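You operate a simulated robot arm through the tools that you are given. There is no shell and no other tool. Be economical: measure what you need, move in short steps, check, and stop when the job is done.

Carry out the task below with a simulated two-armed robot. There is one attempt and no reset: what you move stays moved.

## Task
Pull the wheel drawer open.

The check looks at the end state, three seconds after you hand in, the way a careful person would. Anything else that was tipped, shoved, dropped, spilled or broken makes it a failure.

## Robot
Two 7-joint arms with two-finger parallel grippers on one trunk, on a base that drives. Base frame: it is fixed to the floor where the robot stands at the start and does not move with it; the origin is under the middle of the robot, x ahead of it, y to its left, z up. Readings come in mm, degrees, newtons and seconds.
The left shoulder is at the start at [70, 163, 1070], the right one opposite. With the tool pointing down near the work surface each hand reaches from about 380 to 880 mm from the robot's upright axis, wherever it stands, measured 20 degrees to its own side. Places, roughly: wheel drawer [800, 100, 700]. Payload 3.43 kg a hand.
The tool frame of a hand sits at the grasp point between the pads (the TCP): z along the fingers, y along the line on which they close. The tips reach 34 mm beyond it. Largest opening 128 mm; finger width 24, thickness 12; the body of the gripper, 48 by 130 mm, starts 96 mm behind the TCP.
Orientation is that of the tool frame in the base frame, as a unit quaternion [x, y, z, w]. With the fingers straight down and closing along the base's y, the tool's x points along the base's -x, its y along +y and its z along -z.

## Interface
- The arms move only by the tool servo_tool. It takes "left_series", "right_series" or both (then of equal length, played together; a hand with none holds still); each is a list of rows, each a list of 7 numbers: the turn, a rotation vector about the base's x, y, z in degrees, then the shift along the base's x, y, z in mm, then the finger opening in mm, from 0 to 128. In form: [[rx, ry, rz, x, y, z, gripper], ...]. A call has 1 to 20 rows; each row is the pose to reach, as a shift and turn from the pose commanded when the call began. Each row takes 0.2 s and may step no farther than 50 mm and 8.6 degrees from the row before; otherwise, or with a gripper value out of range, the whole call is refused. Where a pose cannot be reached the arm comes as near as it can. A force on the tool above 40 N (or 10 N above the force at the start of the call, whichever is more), or a blocked arm, ends the call early, and 0.2 s more pass. Each finger travels about 153 mm/s and halts on what it meets, pressing with about 28 N; the grip force reading is that of the motor and also rises with nothing between the fingers. The clock runs only during rows and for 0.2 s after the last one: add rows that repeat a pose to give the fingers time. It gives the time, the measured TCP pose, the force on the tool (base axes), the opening and the grip force at its end, in the units of the frame above (readings bear some noise).
- Cameras (640 x 400 px; columns grow to the right, rows downward): "scene" is now at [130.1, -24, 1290.6]; the picture's right is [-0.16, -0.99, 0.00], its down [-0.57, 0.09, -0.81] and it looks along [0.80, -0.13, -0.58] (base axes); focal length 290 px, centre (320, 200). "left" rides on the left gripper at [76, 11, -160] in its tool frame; the picture's right is [-0.15, 0.99, 0.00], its down [-0.88, -0.13, -0.46] and it looks along [-0.45, -0.07, 0.89] (tool axes); focal length 234 px, centre (320, 200). "right" rides on the right gripper at [76, -11, -160] in its tool frame; the picture's right is [0.15, 0.99, 0.00], its down [-0.88, 0.13, -0.46] and it looks along [-0.45, 0.07, 0.89] (tool axes); focal length 234 px, centre (320, 200). There is no depth. A picture from a camera that has moved, and an enlarged one, comes with that camera's place and axes in the base frame and with its lens. The place of the scene camera against the robot may be out by one fixed shift of up to 18 mm in any direction.
- get_image(camera): a new picture of that camera. The clock stands still meanwhile.
- slide_trunk(by): slides the trunk up (or, below 0, down) by that many mm; the arms and the scene camera ride with it, the base frame stays. It gives what a move gives, with no picture.
- base_move(legs): drives the robot by 1 to 6 legs, each [ahead, left, turn to the left] in mm, mm and degrees, along the robot's own axes; the way and the turn of a leg run together, so that a leg with both is an arc; at most 1500 mm and 180 degrees a leg. The arms and the cameras ride along, it lands a little off, and it stops where it bumps. It gives what a move gives.
- aim_head(pan, tilt): turns the head with the scene camera to pan (to the left, within 86 degrees either way) and tilt (down, from -29 to 69), counted from straight ahead of the robot. It gives what a move gives.
- inspect(camera, box): a new picture of the part [left, top, right, bottom] of that camera's present view, enlarged. The clock stands still meanwhile.
- job_done(): hands the job in; it is judged then, once.

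Go step by step. Nothing tells you exact positions but the pictures and the camera data: compare them with the known pose of the tool, close in by small moves and look again before you grip or let go. The budget is 120 turns and 92 pictures, counting those below and the enlarged ones. Unless the task says otherwise, let go and move clear before handing in, and close with one line.

The tools are called as a command line: name --argument value ..., lists and objects as JSON in quotes. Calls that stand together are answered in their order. servo_tool: Moves the arms, as the interface text tells. Its arguments: {"type":"object","properties":{"left_series":{"type":"array"},"right_series":{"type":"array"}},"required":[]} The other tools are called the same way: slide_trunk (by) slides the trunk up or down; base_move (legs) drives the base; aim_head (pan, tilt) turns the head that bears the scene camera; get_image (camera) takes a picture; inspect (camera, box) takes an enlarged picture of a part of a camera's view; job_done () hands the job in.

At the start:

```text
time_s: 0.0
left_position: [575.3, 178.0, 990.5]
left_tool_rot: [-0.001, 1.0, 0.0, -0.001]
left_ft_force: [0.5, 0.0, 0.8]
left_width: 128.0
left_grasp_force: 0.2
right_position: [593.5, -424.1, 1035.7]
right_tool_rot: [-0.001, 1.0, -0.001, 0.001]
right_ft_force: [0.5, 0.2, 0.2]
right_width: 127.8
right_grasp_force: 0.1
trunk travel left (down, up): [-550.0, 390.0]
robot x, y, heading: [1.7, -1.2, -0.0]
head pan, tilt: [-9.4, 35.4]
```

scene: 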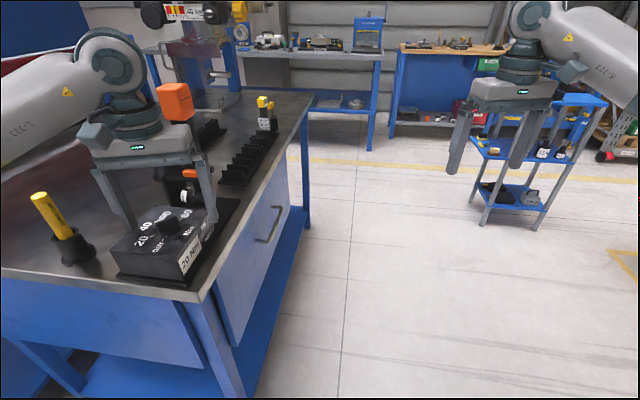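
right: 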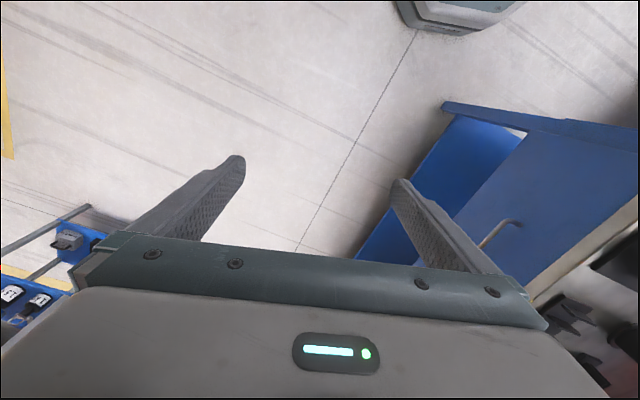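
left: 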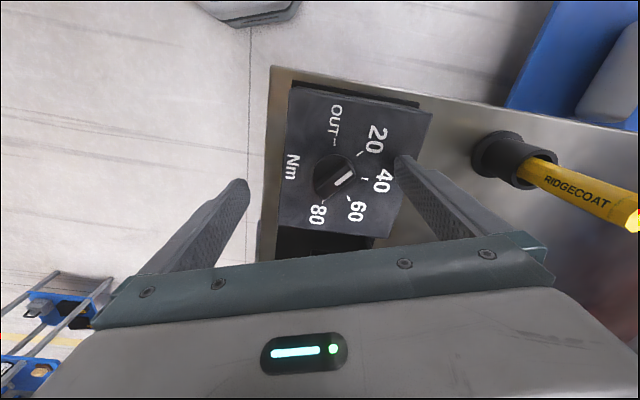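

The bench's right side has a drawer front with a bar handle; I'll look closer to confirm it's the wheel drawer.

inspect --camera "scene" --box '[180, 150, 340, 380]'

inspect --camera "scene" --box '[0, 60, 320, 300]'

inspect --camera "right" --box '[340, 80, 640, 400]'

```text
1.74 times, centred on (260, 265) of scene
camera zoom: at [130.1, -24.0, 1290.6], right [-0.16, -0.99, 0.0], down [-0.57, 0.09, -0.81], along [0.8, -0.13, -0.58], focal length 505 px, centre (424, 87)
```

zoom: 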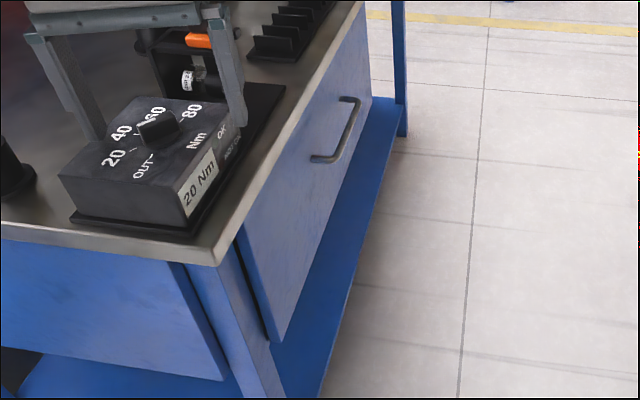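

```text
1.67 times, centred on (160, 180) of scene
camera zoom: at [130.1, -24.0, 1290.6], right [-0.16, -0.99, 0.0], down [-0.57, 0.09, -0.81], along [0.8, -0.13, -0.58], focal length 484 px, centre (587, 233)
```

zoom: 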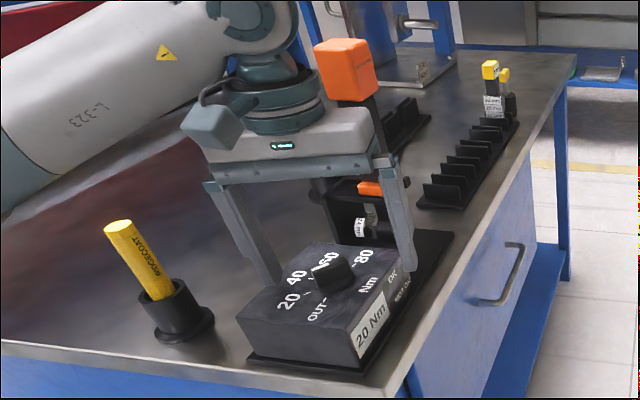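

```text
1.25 times, centred on (490, 240) of right
camera zoom: at [516.3, -435.2, 1196.0], right [-0.15, 0.99, 0.0], down [0.88, 0.13, 0.46], along [0.45, 0.07, -0.89], focal length 293 px, centre (108, 150)
```

zoom: 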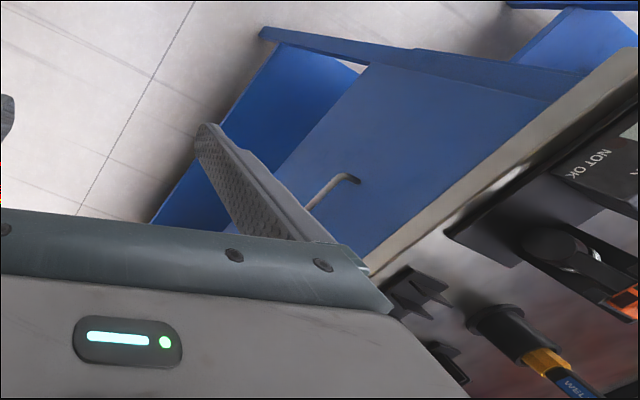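

The only fitting handle is on the bench's right side: the bar runs from about (726,26,740) to (879,-22,740), and the face looks toward (-0.28,-0.96). I'll turn the right gripper to point horizontally at it with the fingers closing vertically.

servo_tool --right_series '[[8.2, 0, 0, 0, 0, -15, 128], [16.4, 0, 0, 0, 0, -30, 128], [24.6, 0, 0, 0, 0, -45, 128], [32.8, 0, 0, 0, 0, -60, 128], [41, 0, 0, 0, 0, -75, 128], [49.2, 0, 0, 0, 0, -90, 128], [57.4, 0, 0, 0, 0, -105, 128], [65.6, 0, 0, 0, 0, -120, 128], [73.8, 0, 0, 0, 0, -135, 128], [82, 0, 0, 0, 0, -150, 128], [90, 0, 0, 0, 0, -165, 128], [90, 0, 0, 0, 0, -165, 128]]'

```text
time_s: 2.6
left_position: [573.9, 178.0, 990.0]
left_tool_rot: [0.0, 1.0, 0.0, 0.0]
left_ft_force: [-0.2, 0.4, -0.9]
left_width: 128.1
left_grasp_force: 0.1
right_position: [592.9, -425.4, 871.1]
right_tool_rot: [0.0, 0.707, 0.708, 0.0]
right_ft_force: [-0.6, -0.3, -0.5]
right_width: 127.9
right_grasp_force: 0.0
trunk travel left (down, up): [-550.0, 390.0]
robot x, y, heading: [0.2, -1.6, -0.1]
head pan, tilt: [-9.4, 35.4]
```

Rotation went well. Now yaw −16° and move to about (725,−250,760), then look.

servo_tool --right_series '[[0, 0, -5, 30, 30, -20, 128], [0, 0, -10, 55, 60, -40, 128], [0, 0, -16, 80, 90, -60, 128], [0, 0, -16, 100, 120, -80, 128], [0, 0, -16, 120, 150, -100, 128], [0, 0, -16, 130, 175, -111, 128], [0, 0, -16, 130, 175, -111, 128]]'

get_image --camera "right"

get_image --camera "scene"

```text
time_s: 4.2
left_position: [574.7, 178.8, 990.3]
left_tool_rot: [-0.001, 1.0, 0.0, 0.0]
left_ft_force: [-0.4, -0.5, 0.0]
left_width: 128.2
left_grasp_force: 0.0
right_position: [712.6, -273.6, 769.4]
right_tool_rot: [0.099, 0.701, 0.7, 0.098]
right_ft_force: [0.6, 0.3, -0.6]
right_width: 127.8
right_grasp_force: 0.2
right hand out of reach, approached as far as the arm can: row 6, 7
trunk travel left (down, up): [-550.0, 390.0]
robot x, y, heading: [0.4, -1.4, 0.0]
head pan, tilt: [-9.4, 35.4]
```

```text
85 pictures are left
camera right: at [595.0, -405.9, 759.8], right [-0.14, 0.04, 0.99], down [0.72, -0.68, 0.13], along [0.68, 0.73, 0.07], focal length 234 px, centre (320, 200)
```

right: 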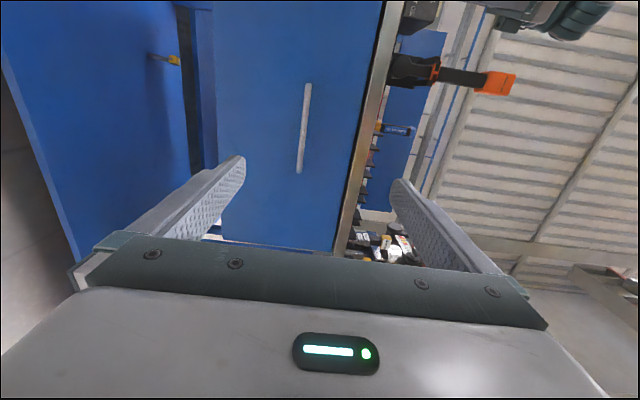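

```text
84 pictures are left
camera scene: at [130.5, -23.2, 1290.6], right [-0.16, -0.99, 0.0], down [-0.57, 0.09, -0.81], along [0.8, -0.13, -0.58], focal length 290 px, centre (320, 200)
```

scene: 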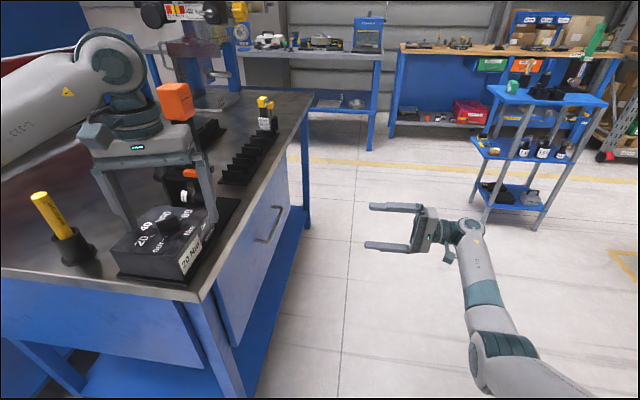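

The handle is triangulated at near (727,26,741) and far (881,−22,741), and the arm can't reach it from here. I'll raise the left hand, draw the right hand in and look around to the right before driving round to face the drawer.

servo_tool --left_series '[[0, 0, 0, 0, 0, 40, 128], [0, 0, 0, 0, 0, 80, 128], [0, 0, 0, 0, 0, 120, 128], [0, 0, 0, -30, 0, 150, 128], [0, 0, 0, -60, 0, 150, 128], [0, 0, 0, -60, 0, 150, 128]]' --right_series '[[0, 0, 0, -30, 0, 0, 128], [0, 0, 0, -60, 0, 0, 128], [0, 0, 0, -90, 0, 0, 128], [0, 0, 0, -120, 0, 0, 128], [0, 0, 0, -150, 0, 0, 128], [0, 0, 0, -150, 0, 0, 128]]'

aim_head --pan -70 --tilt 35

get_image --camera "scene"

```text
time_s: 5.6
left_position: [515.4, 178.9, 1139.7]
left_tool_rot: [-0.002, 1.0, 0.0, 0.0]
left_ft_force: [0.7, -0.6, -0.1]
left_width: 128.0
left_grasp_force: 0.0
right_position: [562.2, -275.0, 769.3]
right_tool_rot: [0.099, 0.7, 0.7, 0.099]
right_ft_force: [-0.1, 0.1, 0.4]
right_width: 128.2
right_grasp_force: 0.1
trunk travel left (down, up): [-550.0, 390.0]
robot x, y, heading: [0.6, 1.4, 0.0]
head pan, tilt: [-9.4, 35.4]
```

```text
time_s: 6.9
left_position: [514.9, 178.9, 1140.8]
left_tool_rot: [-0.001, 1.0, 0.0, 0.0]
left_ft_force: [0.3, -0.2, 0.2]
left_width: 128.2
left_grasp_force: 0.0
right_position: [562.4, -273.6, 770.0]
right_tool_rot: [0.098, 0.699, 0.701, 0.099]
right_ft_force: [0.3, -0.8, 0.0]
right_width: 127.9
right_grasp_force: 0.1
trunk travel left (down, up): [-550.0, 390.0]
robot x, y, heading: [-4.5, 0.8, -0.3]
head pan, tilt: [-70.0, 35.0]
```

```text
83 pictures are left
camera scene: at [73.6, -92.4, 1291.3], right [-0.94, -0.34, 0.0], down [-0.2, 0.54, -0.82], along [0.28, -0.77, -0.57], focal length 290 px, centre (320, 200)
```

scene: 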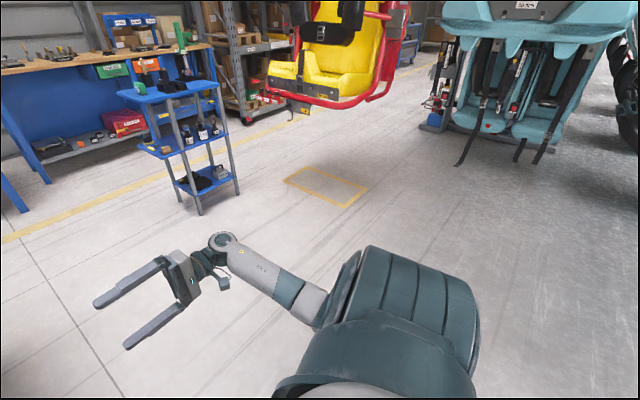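

The floor to the right is clear; the cart is near (1450,−1380). I'll drive right, then turn left to face the drawer.

base_move --legs '[[0, -850, 0], [0, 0, 74]]'

aim_head --pan -30 --tilt 35

get_image --camera "scene"

```text
time_s: 14.6
left_position: [-31.6, -305.4, 1140.5]
left_tool_rot: [-0.603, 0.798, 0.0, -0.001]
left_ft_force: [-0.2, -0.3, -0.5]
left_width: 128.1
left_grasp_force: 0.0
right_position: [419.8, -383.1, 770.3]
right_tool_rot: [-0.344, 0.618, 0.617, -0.344]
right_ft_force: [-0.8, 0.5, 0.2]
right_width: 127.8
right_grasp_force: 0.1
trunk travel left (down, up): [-550.0, 390.0]
robot x, y, heading: [1.6, -851.2, 74.1]
head pan, tilt: [-70.0, 35.0]
```

```text
time_s: 15.7
left_position: [-30.4, -305.3, 1140.5]
left_tool_rot: [-0.603, 0.798, 0.0, 0.0]
left_ft_force: [0.6, 0.3, -0.6]
left_width: 128.2
left_grasp_force: 0.0
right_position: [419.5, -385.3, 770.3]
right_tool_rot: [-0.344, 0.618, 0.618, -0.343]
right_ft_force: [0.5, -0.1, -0.1]
right_width: 127.8
right_grasp_force: 0.1
trunk travel left (down, up): [-550.0, 390.0]
robot x, y, heading: [2.9, -850.2, 74.1]
head pan, tilt: [-30.0, 35.0]
```

```text
82 pictures are left
camera scene: at [71.6, -749.1, 1291.3], right [0.7, -0.72, 0.0], down [-0.41, -0.4, -0.82], along [0.59, 0.57, -0.57], focal length 290 px, centre (320, 200)
```

scene: 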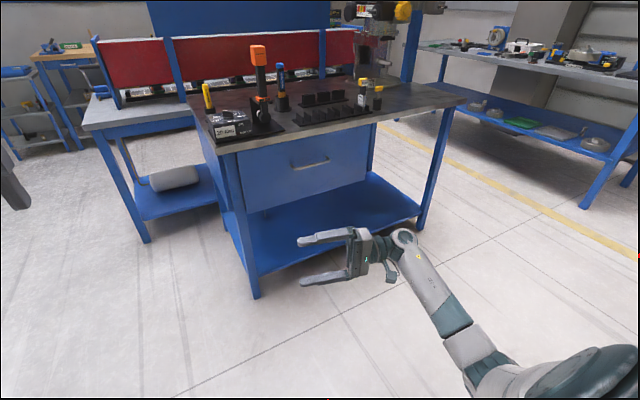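

The bench and drawer are in clear view. I'll drive over, staying about 240 mm short, and turn the right gripper to face the drawer.

base_move --legs '[[0, -417, 0], [150, 0, 0]]'

servo_tool --right_series '[[0, 0, -8.2, 0, 0, 0, 128], [0, 0, -16.4, 0, 0, 0, 128], [0, 0, -24.6, 0, 0, 0, 128], [0, 0, -32.8, 0, 0, 0, 128], [0, 0, -41, 0, 0, 0, 128], [0, 0, -49.2, 0, 0, 0, 128], [0, 0, -57.4, 0, 0, 0, 128], [0, 0, -65.6, 0, 0, 0, 128], [0, 0, -74, 0, 0, 0, 128], [0, 0, -74, 0, 0, 0, 128]]'

get_image --camera "right"

get_image --camera "scene"

```text
time_s: 19.2
left_position: [410.5, -276.1, 1141.4]
left_tool_rot: [-0.604, 0.797, 0.0, 0.0]
left_ft_force: [0.4, 0.5, -0.2]
left_width: 127.9
left_grasp_force: 0.1
right_position: [860.3, -353.5, 769.8]
right_tool_rot: [-0.343, 0.618, 0.618, -0.344]
right_ft_force: [0.0, 0.8, -0.7]
right_width: 127.9
right_grasp_force: 0.0
trunk travel left (down, up): [-550.0, 390.0]
robot x, y, heading: [444.1, -819.2, 74.3]
head pan, tilt: [-30.0, 35.0]
```

```text
time_s: 21.4
left_position: [412.3, -276.7, 1139.3]
left_tool_rot: [-0.604, 0.797, 0.0, 0.0]
left_ft_force: [0.4, 0.2, -0.3]
left_width: 127.9
left_grasp_force: 0.0
right_position: [861.0, -353.3, 770.7]
right_tool_rot: [0.098, 0.7, 0.7, 0.098]
right_ft_force: [0.6, 0.2, -0.4]
right_width: 127.9
right_grasp_force: 0.0
trunk travel left (down, up): [-550.0, 390.0]
robot x, y, heading: [443.9, -816.5, 74.1]
head pan, tilt: [-30.0, 35.0]
```

```text
81 pictures are left
camera right: at [743.6, -486.5, 760.1], right [-0.14, 0.04, 0.99], down [0.72, -0.68, 0.13], along [0.68, 0.73, 0.07], focal length 234 px, centre (320, 200)
```

right: 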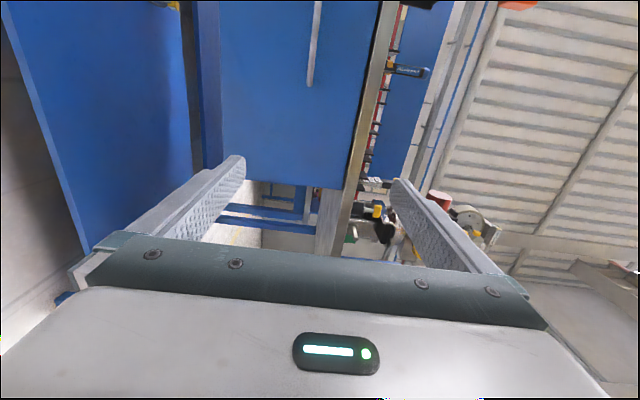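

```text
80 pictures are left
camera scene: at [514.3, -719.8, 1291.3], right [0.7, -0.72, 0.0], down [-0.41, -0.4, -0.82], along [0.59, 0.57, -0.57], focal length 290 px, centre (320, 200)
```

scene: 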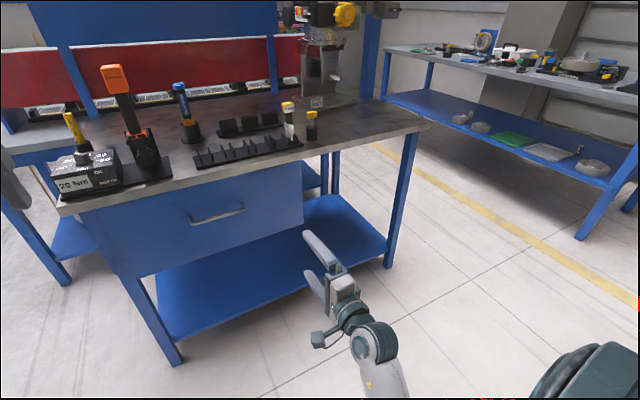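

Handle confirmed at z≈742 with its middle at about (806,2). I'll drive 180 mm ahead, then shift the gripper in front of the handle, 110 mm off.

base_move --legs '[[180, 0, 0]]'

```text
time_s: 22.9
left_position: [460.4, -102.8, 1139.3]
left_tool_rot: [-0.603, 0.798, 0.0, -0.001]
left_ft_force: [-0.5, 0.0, 0.2]
left_width: 128.0
left_grasp_force: 0.0
right_position: [909.6, -180.4, 769.6]
right_tool_rot: [0.097, 0.701, 0.7, 0.097]
right_ft_force: [-0.3, 0.6, -0.1]
right_width: 128.0
right_grasp_force: 0.0
trunk travel left (down, up): [-550.0, 390.0]
robot x, y, heading: [492.9, -647.3, 74.1]
head pan, tilt: [-30.0, 35.0]
```

servo_tool --right_series '[[0, 0, 0, -35, 10, -7, 110], [0, 0, 0, -70, 25, -14, 100], [0, 0, 0, -105, 45, -21, 90], [0, 0, 0, -135, 76, -28, 80], [0, 0, 0, -135, 76, -28, 80]]'

get_image --camera "right"

aim_head --pan -18 --tilt 45

get_image --camera "scene"

```text
time_s: 23.8
left_position: [460.9, -103.6, 1139.6]
left_tool_rot: [-0.603, 0.798, 0.0, 0.0]
left_ft_force: [0.5, -0.1, -0.2]
left_width: 127.9
left_grasp_force: 0.0
right_position: [839.7, -135.9, 740.1]
right_tool_rot: [0.019, 0.705, 0.693, 0.151]
right_ft_force: [-0.1, 0.1, -0.6]
right_width: 79.9
right_grasp_force: 0.1
trunk travel left (down, up): [-550.0, 390.0]
robot x, y, heading: [493.8, -646.2, 73.9]
head pan, tilt: [-30.0, 35.0]
stopped in row 4 (right hand): the arm was blocked; the commanded pose is now the measured one
```

```text
79 pictures are left
camera right: at [729.3, -274.3, 713.8], right [-0.32, 0.07, 0.94], down [0.71, -0.65, 0.29], along [0.63, 0.76, 0.15], focal length 234 px, centre (320, 200)
```

right: 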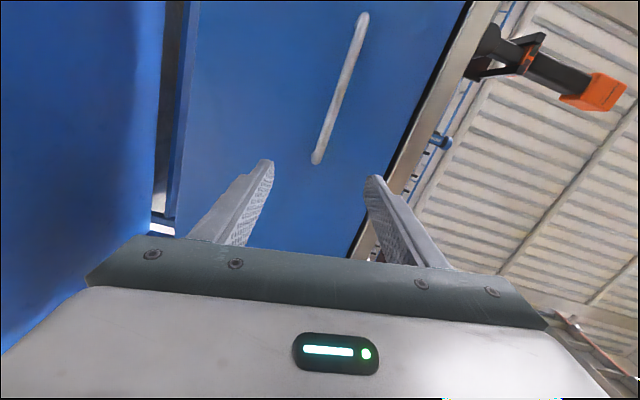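

```text
time_s: 24.6
left_position: [460.8, -102.8, 1140.7]
left_tool_rot: [-0.603, 0.798, 0.001, 0.0]
left_ft_force: [-0.4, -0.3, 0.5]
left_width: 127.8
left_grasp_force: 0.0
right_position: [837.8, -137.1, 739.0]
right_tool_rot: [0.019, 0.705, 0.693, 0.15]
right_ft_force: [0.4, -0.8, 0.3]
right_width: 79.9
right_grasp_force: 0.1
trunk travel left (down, up): [-550.0, 390.0]
robot x, y, heading: [492.4, -646.2, 73.9]
head pan, tilt: [-18.0, 45.0]
```

```text
78 pictures are left
camera scene: at [544.5, -540.6, 1276.5], right [0.83, -0.56, 0.0], down [-0.39, -0.59, -0.71], along [0.39, 0.59, -0.71], focal length 290 px, centre (320, 200)
```

scene: 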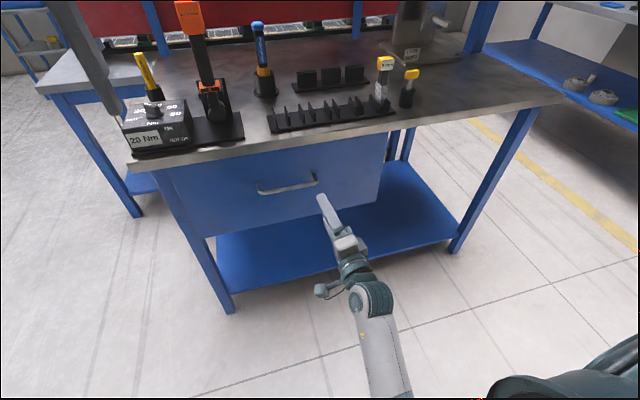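

The arm hit a joint limit at the wrist, with no contact force. I'll shift the hand back to the right, restore its orientation and move the base left instead.

servo_tool --right_series '[[0.6, 2.6, -0.5, 20, -6, 0, 80], [1.2, 5.2, -1, 40, -14, 0, 80], [1.8, 7.9, -1.6, 55, -24, 2, 80], [2.4, 10.5, -2.1, 70, -34, 2, 80], [2.4, 10.5, -2.1, 70, -34, 2, 80]]'

```text
time_s: 25.8
left_position: [460.3, -103.0, 1139.6]
left_tool_rot: [-0.603, 0.797, 0.0, 0.0]
left_ft_force: [-0.4, -0.4, 0.4]
left_width: 128.2
left_grasp_force: 0.0
right_position: [908.0, -170.6, 740.8]
right_tool_rot: [0.101, 0.701, 0.7, 0.097]
right_ft_force: [0.3, -0.2, -0.7]
right_width: 79.8
right_grasp_force: 0.0
trunk travel left (down, up): [-550.0, 390.0]
robot x, y, heading: [495.5, -643.6, 74.3]
head pan, tilt: [-18.0, 45.0]
```

base_move --legs '[[0, 146, 0]]'

get_image --camera "right"

get_image --camera "scene"

```text
time_s: 27.1
left_position: [317.5, -63.2, 1141.1]
left_tool_rot: [-0.604, 0.797, -0.001, 0.0]
left_ft_force: [-0.5, 0.6, 0.9]
left_width: 128.1
left_grasp_force: 0.0
right_position: [766.2, -130.8, 740.7]
right_tool_rot: [0.1, 0.7, 0.7, 0.099]
right_ft_force: [-0.8, 0.2, 0.3]
right_width: 80.1
right_grasp_force: 0.0
trunk travel left (down, up): [-550.0, 390.0]
robot x, y, heading: [354.1, -605.9, 74.0]
head pan, tilt: [-18.0, 45.0]
```

```text
77 pictures are left
camera right: at [649.5, -262.8, 731.2], right [-0.14, 0.04, 0.99], down [0.72, -0.68, 0.13], along [0.68, 0.73, 0.06], focal length 234 px, centre (320, 200)
```

right: 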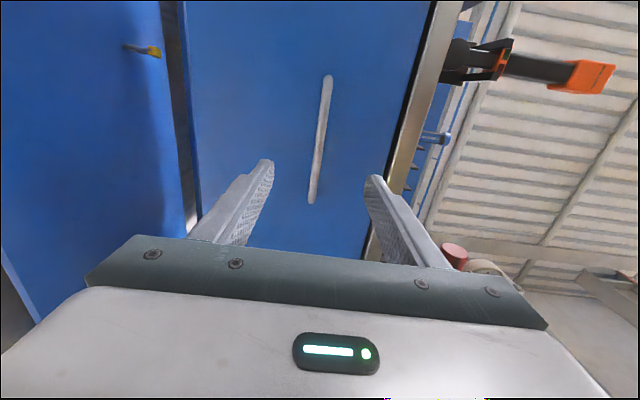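

```text
76 pictures are left
camera scene: at [402.8, -500.4, 1276.5], right [0.83, -0.56, 0.0], down [-0.39, -0.59, -0.71], along [0.39, 0.59, -0.71], focal length 290 px, centre (320, 200)
```

scene: 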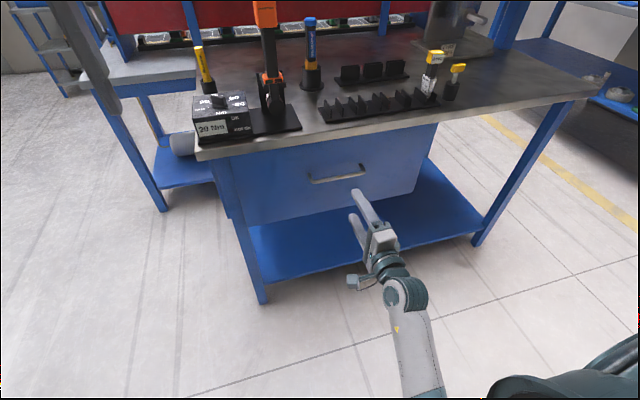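

The handle is centred between the open fingers at z≈739. I'll advance 95 mm along the normal and check.

servo_tool --right_series '[[0, 0, 0, 7, 24, 0, 80], [0, 0, 0, 14, 48, 0, 80], [0, 0, 0, 20, 70, -1, 80], [0, 0, 0, 27, 91, -1, 80], [0, 0, 0, 27, 91, -1, 80]]'

get_image --camera "right"

inspect --camera "scene" --box '[260, 120, 460, 260]'

```text
time_s: 28.3
left_position: [319.7, -63.3, 1140.2]
left_tool_rot: [-0.603, 0.798, 0.0, 0.0]
left_ft_force: [0.3, -0.5, -0.4]
left_width: 128.1
left_grasp_force: 0.1
right_position: [795.7, -39.5, 739.3]
right_tool_rot: [0.101, 0.7, 0.701, 0.097]
right_ft_force: [-0.2, -0.2, 0.2]
right_width: 80.0
right_grasp_force: 0.1
trunk travel left (down, up): [-550.0, 390.0]
robot x, y, heading: [349.6, -606.8, 74.1]
head pan, tilt: [-18.0, 45.0]
```

```text
75 pictures are left
camera right: at [676.6, -171.9, 729.9], right [-0.14, 0.04, 0.99], down [0.72, -0.68, 0.13], along [0.68, 0.73, 0.06], focal length 234 px, centre (320, 200)
```

right: 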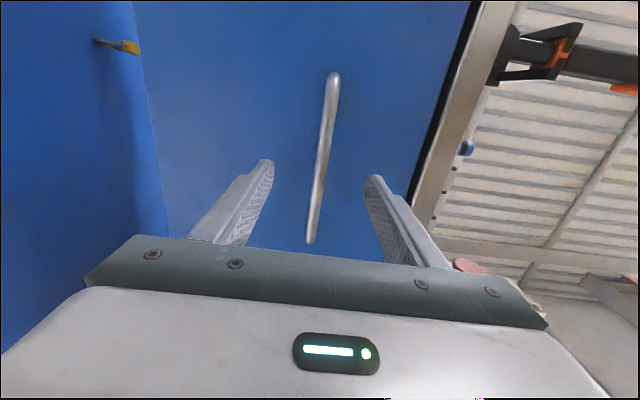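

```text
2.86 times, centred on (360, 190) of scene
camera zoom: at [403.8, -501.1, 1276.5], right [0.83, -0.56, 0.0], down [-0.39, -0.59, -0.71], along [0.39, 0.59, -0.71], focal length 830 px, centre (206, 229)
```

zoom: 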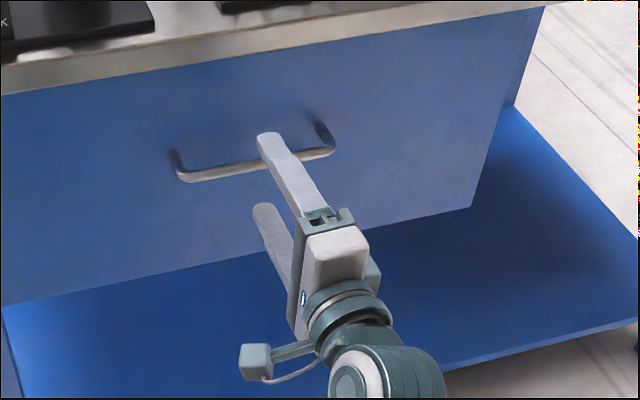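

The bar is centred between the fingers with about 40 mm left to go. I'll advance 32 mm in small steps.

servo_tool --right_series '[[0, 0, 0, 2, 8, 0, 80], [0, 0, 0, 4, 15, 0, 80], [0, 0, 0, 6, 23, 0, 80], [0, 0, 0, 9, 31, 0, 80], [0, 0, 0, 9, 31, 0, 80]]'

get_image --camera "right"

inspect --camera "scene" --box '[260, 120, 460, 260]'

```text
time_s: 29.5
left_position: [319.9, -63.9, 1139.1]
left_tool_rot: [-0.603, 0.797, 0.0, 0.0]
left_ft_force: [-0.4, -0.7, 0.3]
left_width: 127.8
left_grasp_force: 0.1
right_position: [804.0, -8.1, 739.7]
right_tool_rot: [0.101, 0.7, 0.7, 0.099]
right_ft_force: [-0.3, 0.7, 0.4]
right_width: 79.9
right_grasp_force: 0.1
trunk travel left (down, up): [-550.0, 390.0]
robot x, y, heading: [354.3, -609.4, 74.2]
head pan, tilt: [-18.0, 45.0]
```

```text
73 pictures are left
camera right: at [685.8, -140.6, 730.1], right [-0.14, 0.04, 0.99], down [0.72, -0.68, 0.13], along [0.68, 0.73, 0.06], focal length 234 px, centre (320, 200)
```

right: 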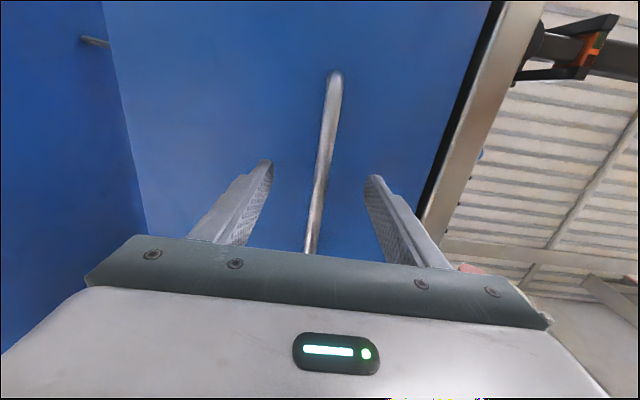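

```text
2.86 times, centred on (360, 190) of scene
camera zoom: at [403.8, -500.8, 1276.5], right [0.83, -0.56, 0.0], down [-0.39, -0.59, -0.71], along [0.39, 0.59, -0.71], focal length 830 px, centre (206, 229)
```

zoom: 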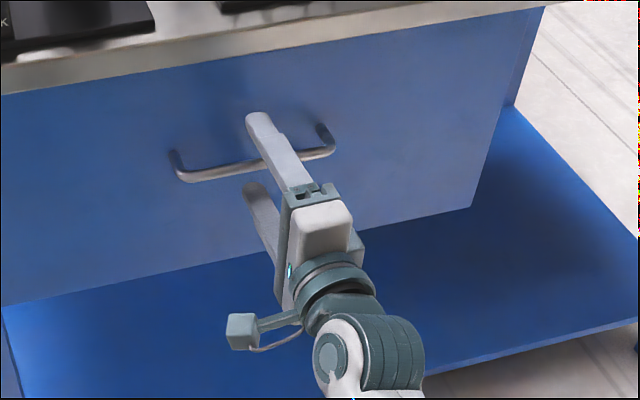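

The fingers straddle the bar with no contact, so I'll close on it.

servo_tool --right_series '[[0, 0, 0, 1, 3, 0, 60], [0, 0, 0, 1, 3, 0, 40], [0, 0, 0, 1, 3, 0, 20], [0, 0, 0, 1, 3, 0, 5], [0, 0, 0, 1, 3, 0, 0], [0, 0, 0, 1, 3, 0, 0]]'

get_image --camera "right"

```text
time_s: 30.9
left_position: [319.3, -62.8, 1140.2]
left_tool_rot: [-0.603, 0.798, 0.0, 0.0]
left_ft_force: [0.1, -0.9, -0.8]
left_width: 128.1
left_grasp_force: 0.0
right_position: [805.3, -6.0, 739.5]
right_tool_rot: [0.101, 0.7, 0.701, 0.099]
right_ft_force: [-0.5, 0.4, 0.7]
right_width: 11.5
right_grasp_force: 44.6
trunk travel left (down, up): [-550.0, 390.0]
robot x, y, heading: [351.2, -606.3, 74.5]
head pan, tilt: [-18.0, 45.0]
```

```text
71 pictures are left
camera right: at [686.9, -137.6, 730.0], right [-0.14, 0.04, 0.99], down [0.72, -0.68, 0.13], along [0.68, 0.73, 0.06], focal length 234 px, centre (320, 200)
```

right: 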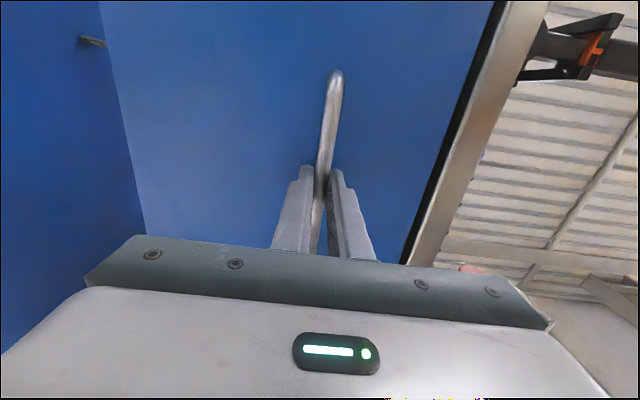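

The bar is gripped (11.5 mm between the pads). Now pull gently along the outward normal.

servo_tool --right_series '[[0, 0, 0, -3, -10, 0, 0], [0, 0, 0, -6, -19, 0, 0], [0, 0, 0, -8, -29, 0, 0], [0, 0, 0, -11, -38, 0, 0], [0, 0, 0, -14, -48, 0, 0], [0, 0, 0, -17, -58, 0, 0], [0, 0, 0, -17, -58, 0, 0]]'

get_image --camera "scene"

```text
time_s: 32.5
left_position: [318.6, -62.9, 1140.0]
left_tool_rot: [-0.604, 0.797, -0.001, 0.001]
left_ft_force: [0.3, -0.7, -0.5]
left_width: 128.0
left_grasp_force: 0.0
right_position: [786.7, -63.5, 739.8]
right_tool_rot: [0.1, 0.7, 0.7, 0.097]
right_ft_force: [-9.3, 2.5, 2.8]
right_width: 11.5
right_grasp_force: 44.9
trunk travel left (down, up): [-550.0, 390.0]
robot x, y, heading: [349.0, -607.6, 74.3]
head pan, tilt: [-18.0, 45.0]
```

```text
70 pictures are left
camera scene: at [402.6, -500.4, 1276.5], right [0.83, -0.56, 0.0], down [-0.39, -0.59, -0.71], along [0.39, 0.59, -0.71], focal length 290 px, centre (320, 200)
```

scene: 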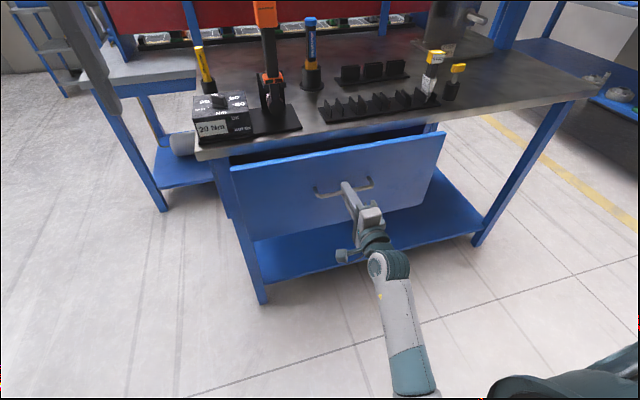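

The drawer is sliding out. There's slight sideways force, so I'll bias the pull a bit toward −x and continue.

servo_tool --right_series '[[0, 0, 0, -6, -13, 0, 0], [0, 0, 0, -11, -28, 0, 0], [0, 0, 0, -16, -43, 0, 0], [0, 0, 0, -21, -57, 0, 0], [0, 0, 0, -25, -72, 0, 0], [0, 0, 0, -30, -86, 0, 0], [0, 0, 0, -34, -100, 0, 0], [0, 0, 0, -34, -100, 0, 0]]'

get_image --camera "scene"

```text
time_s: 34.3
left_position: [320.3, -63.7, 1140.0]
left_tool_rot: [-0.603, 0.798, 0.0, 0.0]
left_ft_force: [0.1, 0.8, -0.4]
left_width: 128.0
left_grasp_force: 0.1
right_position: [755.1, -165.1, 740.3]
right_tool_rot: [0.102, 0.699, 0.7, 0.098]
right_ft_force: [8.4, -2.4, 3.3]
right_width: 11.5
right_grasp_force: 44.9
trunk travel left (down, up): [-550.0, 390.0]
robot x, y, heading: [353.2, -610.9, 74.5]
head pan, tilt: [-18.0, 45.0]
```

```text
69 pictures are left
camera scene: at [404.6, -500.9, 1276.5], right [0.83, -0.56, 0.0], down [-0.39, -0.59, -0.71], along [0.39, 0.59, -0.71], focal length 290 px, centre (320, 200)
```

scene: 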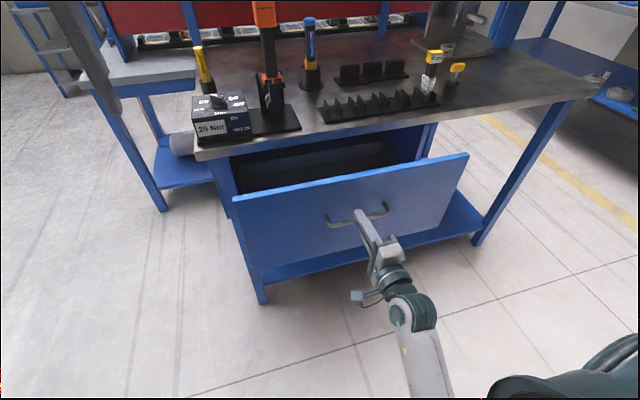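

About 165 mm open. I'll keep pulling with the x bias eased off.

servo_tool --right_series '[[0, 0, 0, -2, -14, 0, 0], [0, 0, 0, -6, -28, 0, 0], [0, 0, 0, -10, -43, 0, 0], [0, 0, 0, -14, -57, 0, 0], [0, 0, 0, -18, -72, 0, 0], [0, 0, 0, -22, -86, 0, 0], [0, 0, 0, -26, -100, 0, 0], [0, 0, 0, -26, -100, 0, 0]]'

get_image --camera "scene"

```text
time_s: 36.1
left_position: [316.4, -62.6, 1140.9]
left_tool_rot: [-0.603, 0.797, -0.002, 0.001]
left_ft_force: [-0.2, -0.1, 0.3]
left_width: 128.0
left_grasp_force: 0.2
right_position: [724.2, -262.2, 739.7]
right_tool_rot: [0.099, 0.701, 0.7, 0.097]
right_ft_force: [-33.5, 10.2, 0.8]
right_width: 11.7
right_grasp_force: 45.5
trunk travel left (down, up): [-550.0, 390.0]
robot x, y, heading: [354.0, -606.7, 74.3]
head pan, tilt: [-18.0, 45.0]
```

```text
68 pictures are left
camera scene: at [400.0, -499.2, 1276.5], right [0.83, -0.56, 0.0], down [-0.39, -0.59, -0.71], along [0.4, 0.59, -0.71], focal length 290 px, centre (320, 200)
```

scene: 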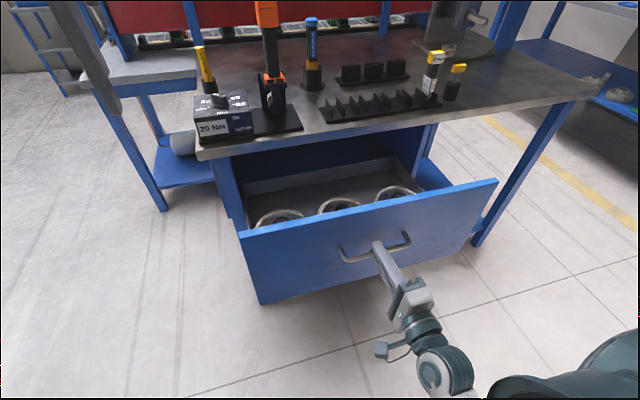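

Steering wheels show in the drawer, now about 268 mm open. I'll relieve the side load, then pull a bit more to see whether travel remains.

servo_tool --right_series '[[0, 0, 0, -6, 1, 0, 0], [0, 0, 0, -9, -7, 0, 0], [0, 0, 0, -12, -17, 0, 0], [0, 0, 0, -15, -26, 0, 0], [0, 0, 0, -18, -36, 0, 0], [0, 0, 0, -21, -45, 0, 0], [0, 0, 0, -24, -55, 0, 0], [0, 0, 0, -24, -55, 0, 0]]'

get_image --camera "scene"

```text
time_s: 37.9
left_position: [321.3, -64.6, 1141.8]
left_tool_rot: [-0.603, 0.798, 0.002, -0.001]
left_ft_force: [-0.3, 0.9, -0.6]
left_width: 128.2
left_grasp_force: 0.1
right_position: [705.6, -319.2, 740.5]
right_tool_rot: [0.101, 0.7, 0.7, 0.099]
right_ft_force: [16.2, -5.8, 1.5]
right_width: 11.7
right_grasp_force: 45.0
trunk travel left (down, up): [-550.0, 390.0]
robot x, y, heading: [349.7, -606.2, 73.9]
head pan, tilt: [-18.0, 45.0]
```

```text
67 pictures are left
camera scene: at [405.6, -501.4, 1276.5], right [0.83, -0.56, 0.0], down [-0.4, -0.59, -0.71], along [0.39, 0.59, -0.71], focal length 290 px, centre (320, 200)
```

scene: 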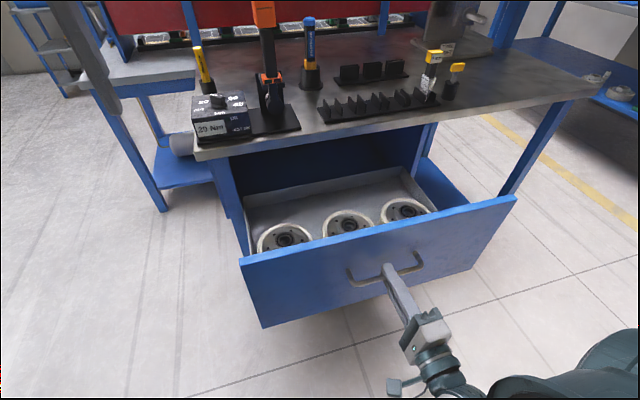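

The drawer is about 325 mm open with all the wheels visible. I'll relieve the side load, release, and back away with the base.

servo_tool --right_series '[[0, 0, 0, 3, -1, 0, 0], [0, 0, 0, 3, -1, 0, 20], [0, 0, 0, 3, -1, 0, 50], [0, 0, 0, 3, -1, 0, 70], [0, 0, 0, 3, -1, 0, 70]]'

base_move --legs '[[-200, 0, 0]]'

get_image --camera "scene"

```text
time_s: 39.1
left_position: [319.9, -62.6, 1139.9]
left_tool_rot: [-0.603, 0.798, 0.0, 0.0]
left_ft_force: [-0.6, 0.7, -0.4]
left_width: 128.0
left_grasp_force: 0.0
right_position: [707.4, -319.1, 741.1]
right_tool_rot: [0.1, 0.699, 0.701, 0.098]
right_ft_force: [0.2, -0.9, 0.2]
right_width: 69.9
right_grasp_force: 0.0
trunk travel left (down, up): [-550.0, 390.0]
robot x, y, heading: [350.1, -606.2, 74.2]
head pan, tilt: [-18.0, 45.0]
```

```text
time_s: 40.7
left_position: [264.2, -256.6, 1139.4]
left_tool_rot: [-0.603, 0.797, 0.0, -0.001]
left_ft_force: [0.1, -0.3, -0.3]
left_width: 127.8
left_grasp_force: 0.1
right_position: [653.6, -513.4, 739.9]
right_tool_rot: [0.101, 0.7, 0.7, 0.097]
right_ft_force: [-0.7, -0.1, 0.7]
right_width: 70.0
right_grasp_force: 0.0
trunk travel left (down, up): [-550.0, 390.0]
robot x, y, heading: [292.8, -797.9, 74.2]
head pan, tilt: [-18.0, 45.0]
```

```text
66 pictures are left
camera scene: at [348.8, -694.3, 1276.6], right [0.83, -0.56, 0.0], down [-0.39, -0.59, -0.71], along [0.39, 0.59, -0.71], focal length 290 px, centre (320, 200)
```

scene: 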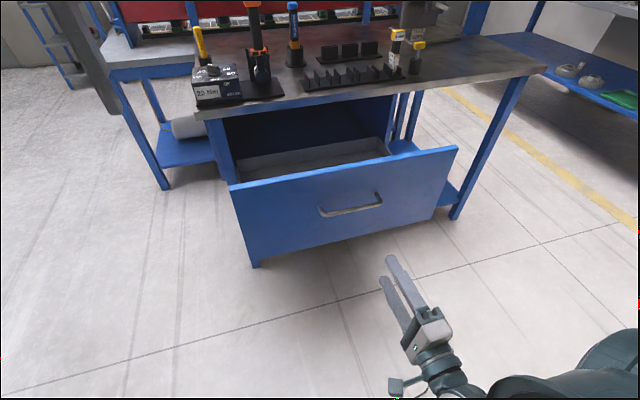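

The drawer stays wide open, the gripper is clear, and everything on the bench is undisturbed. I'm handing in.

job_done

```text
The job is handed in.
```

The wheel drawer is pulled open about 325 mm; I let go of the handle, backed the robot clear and handed the job in.
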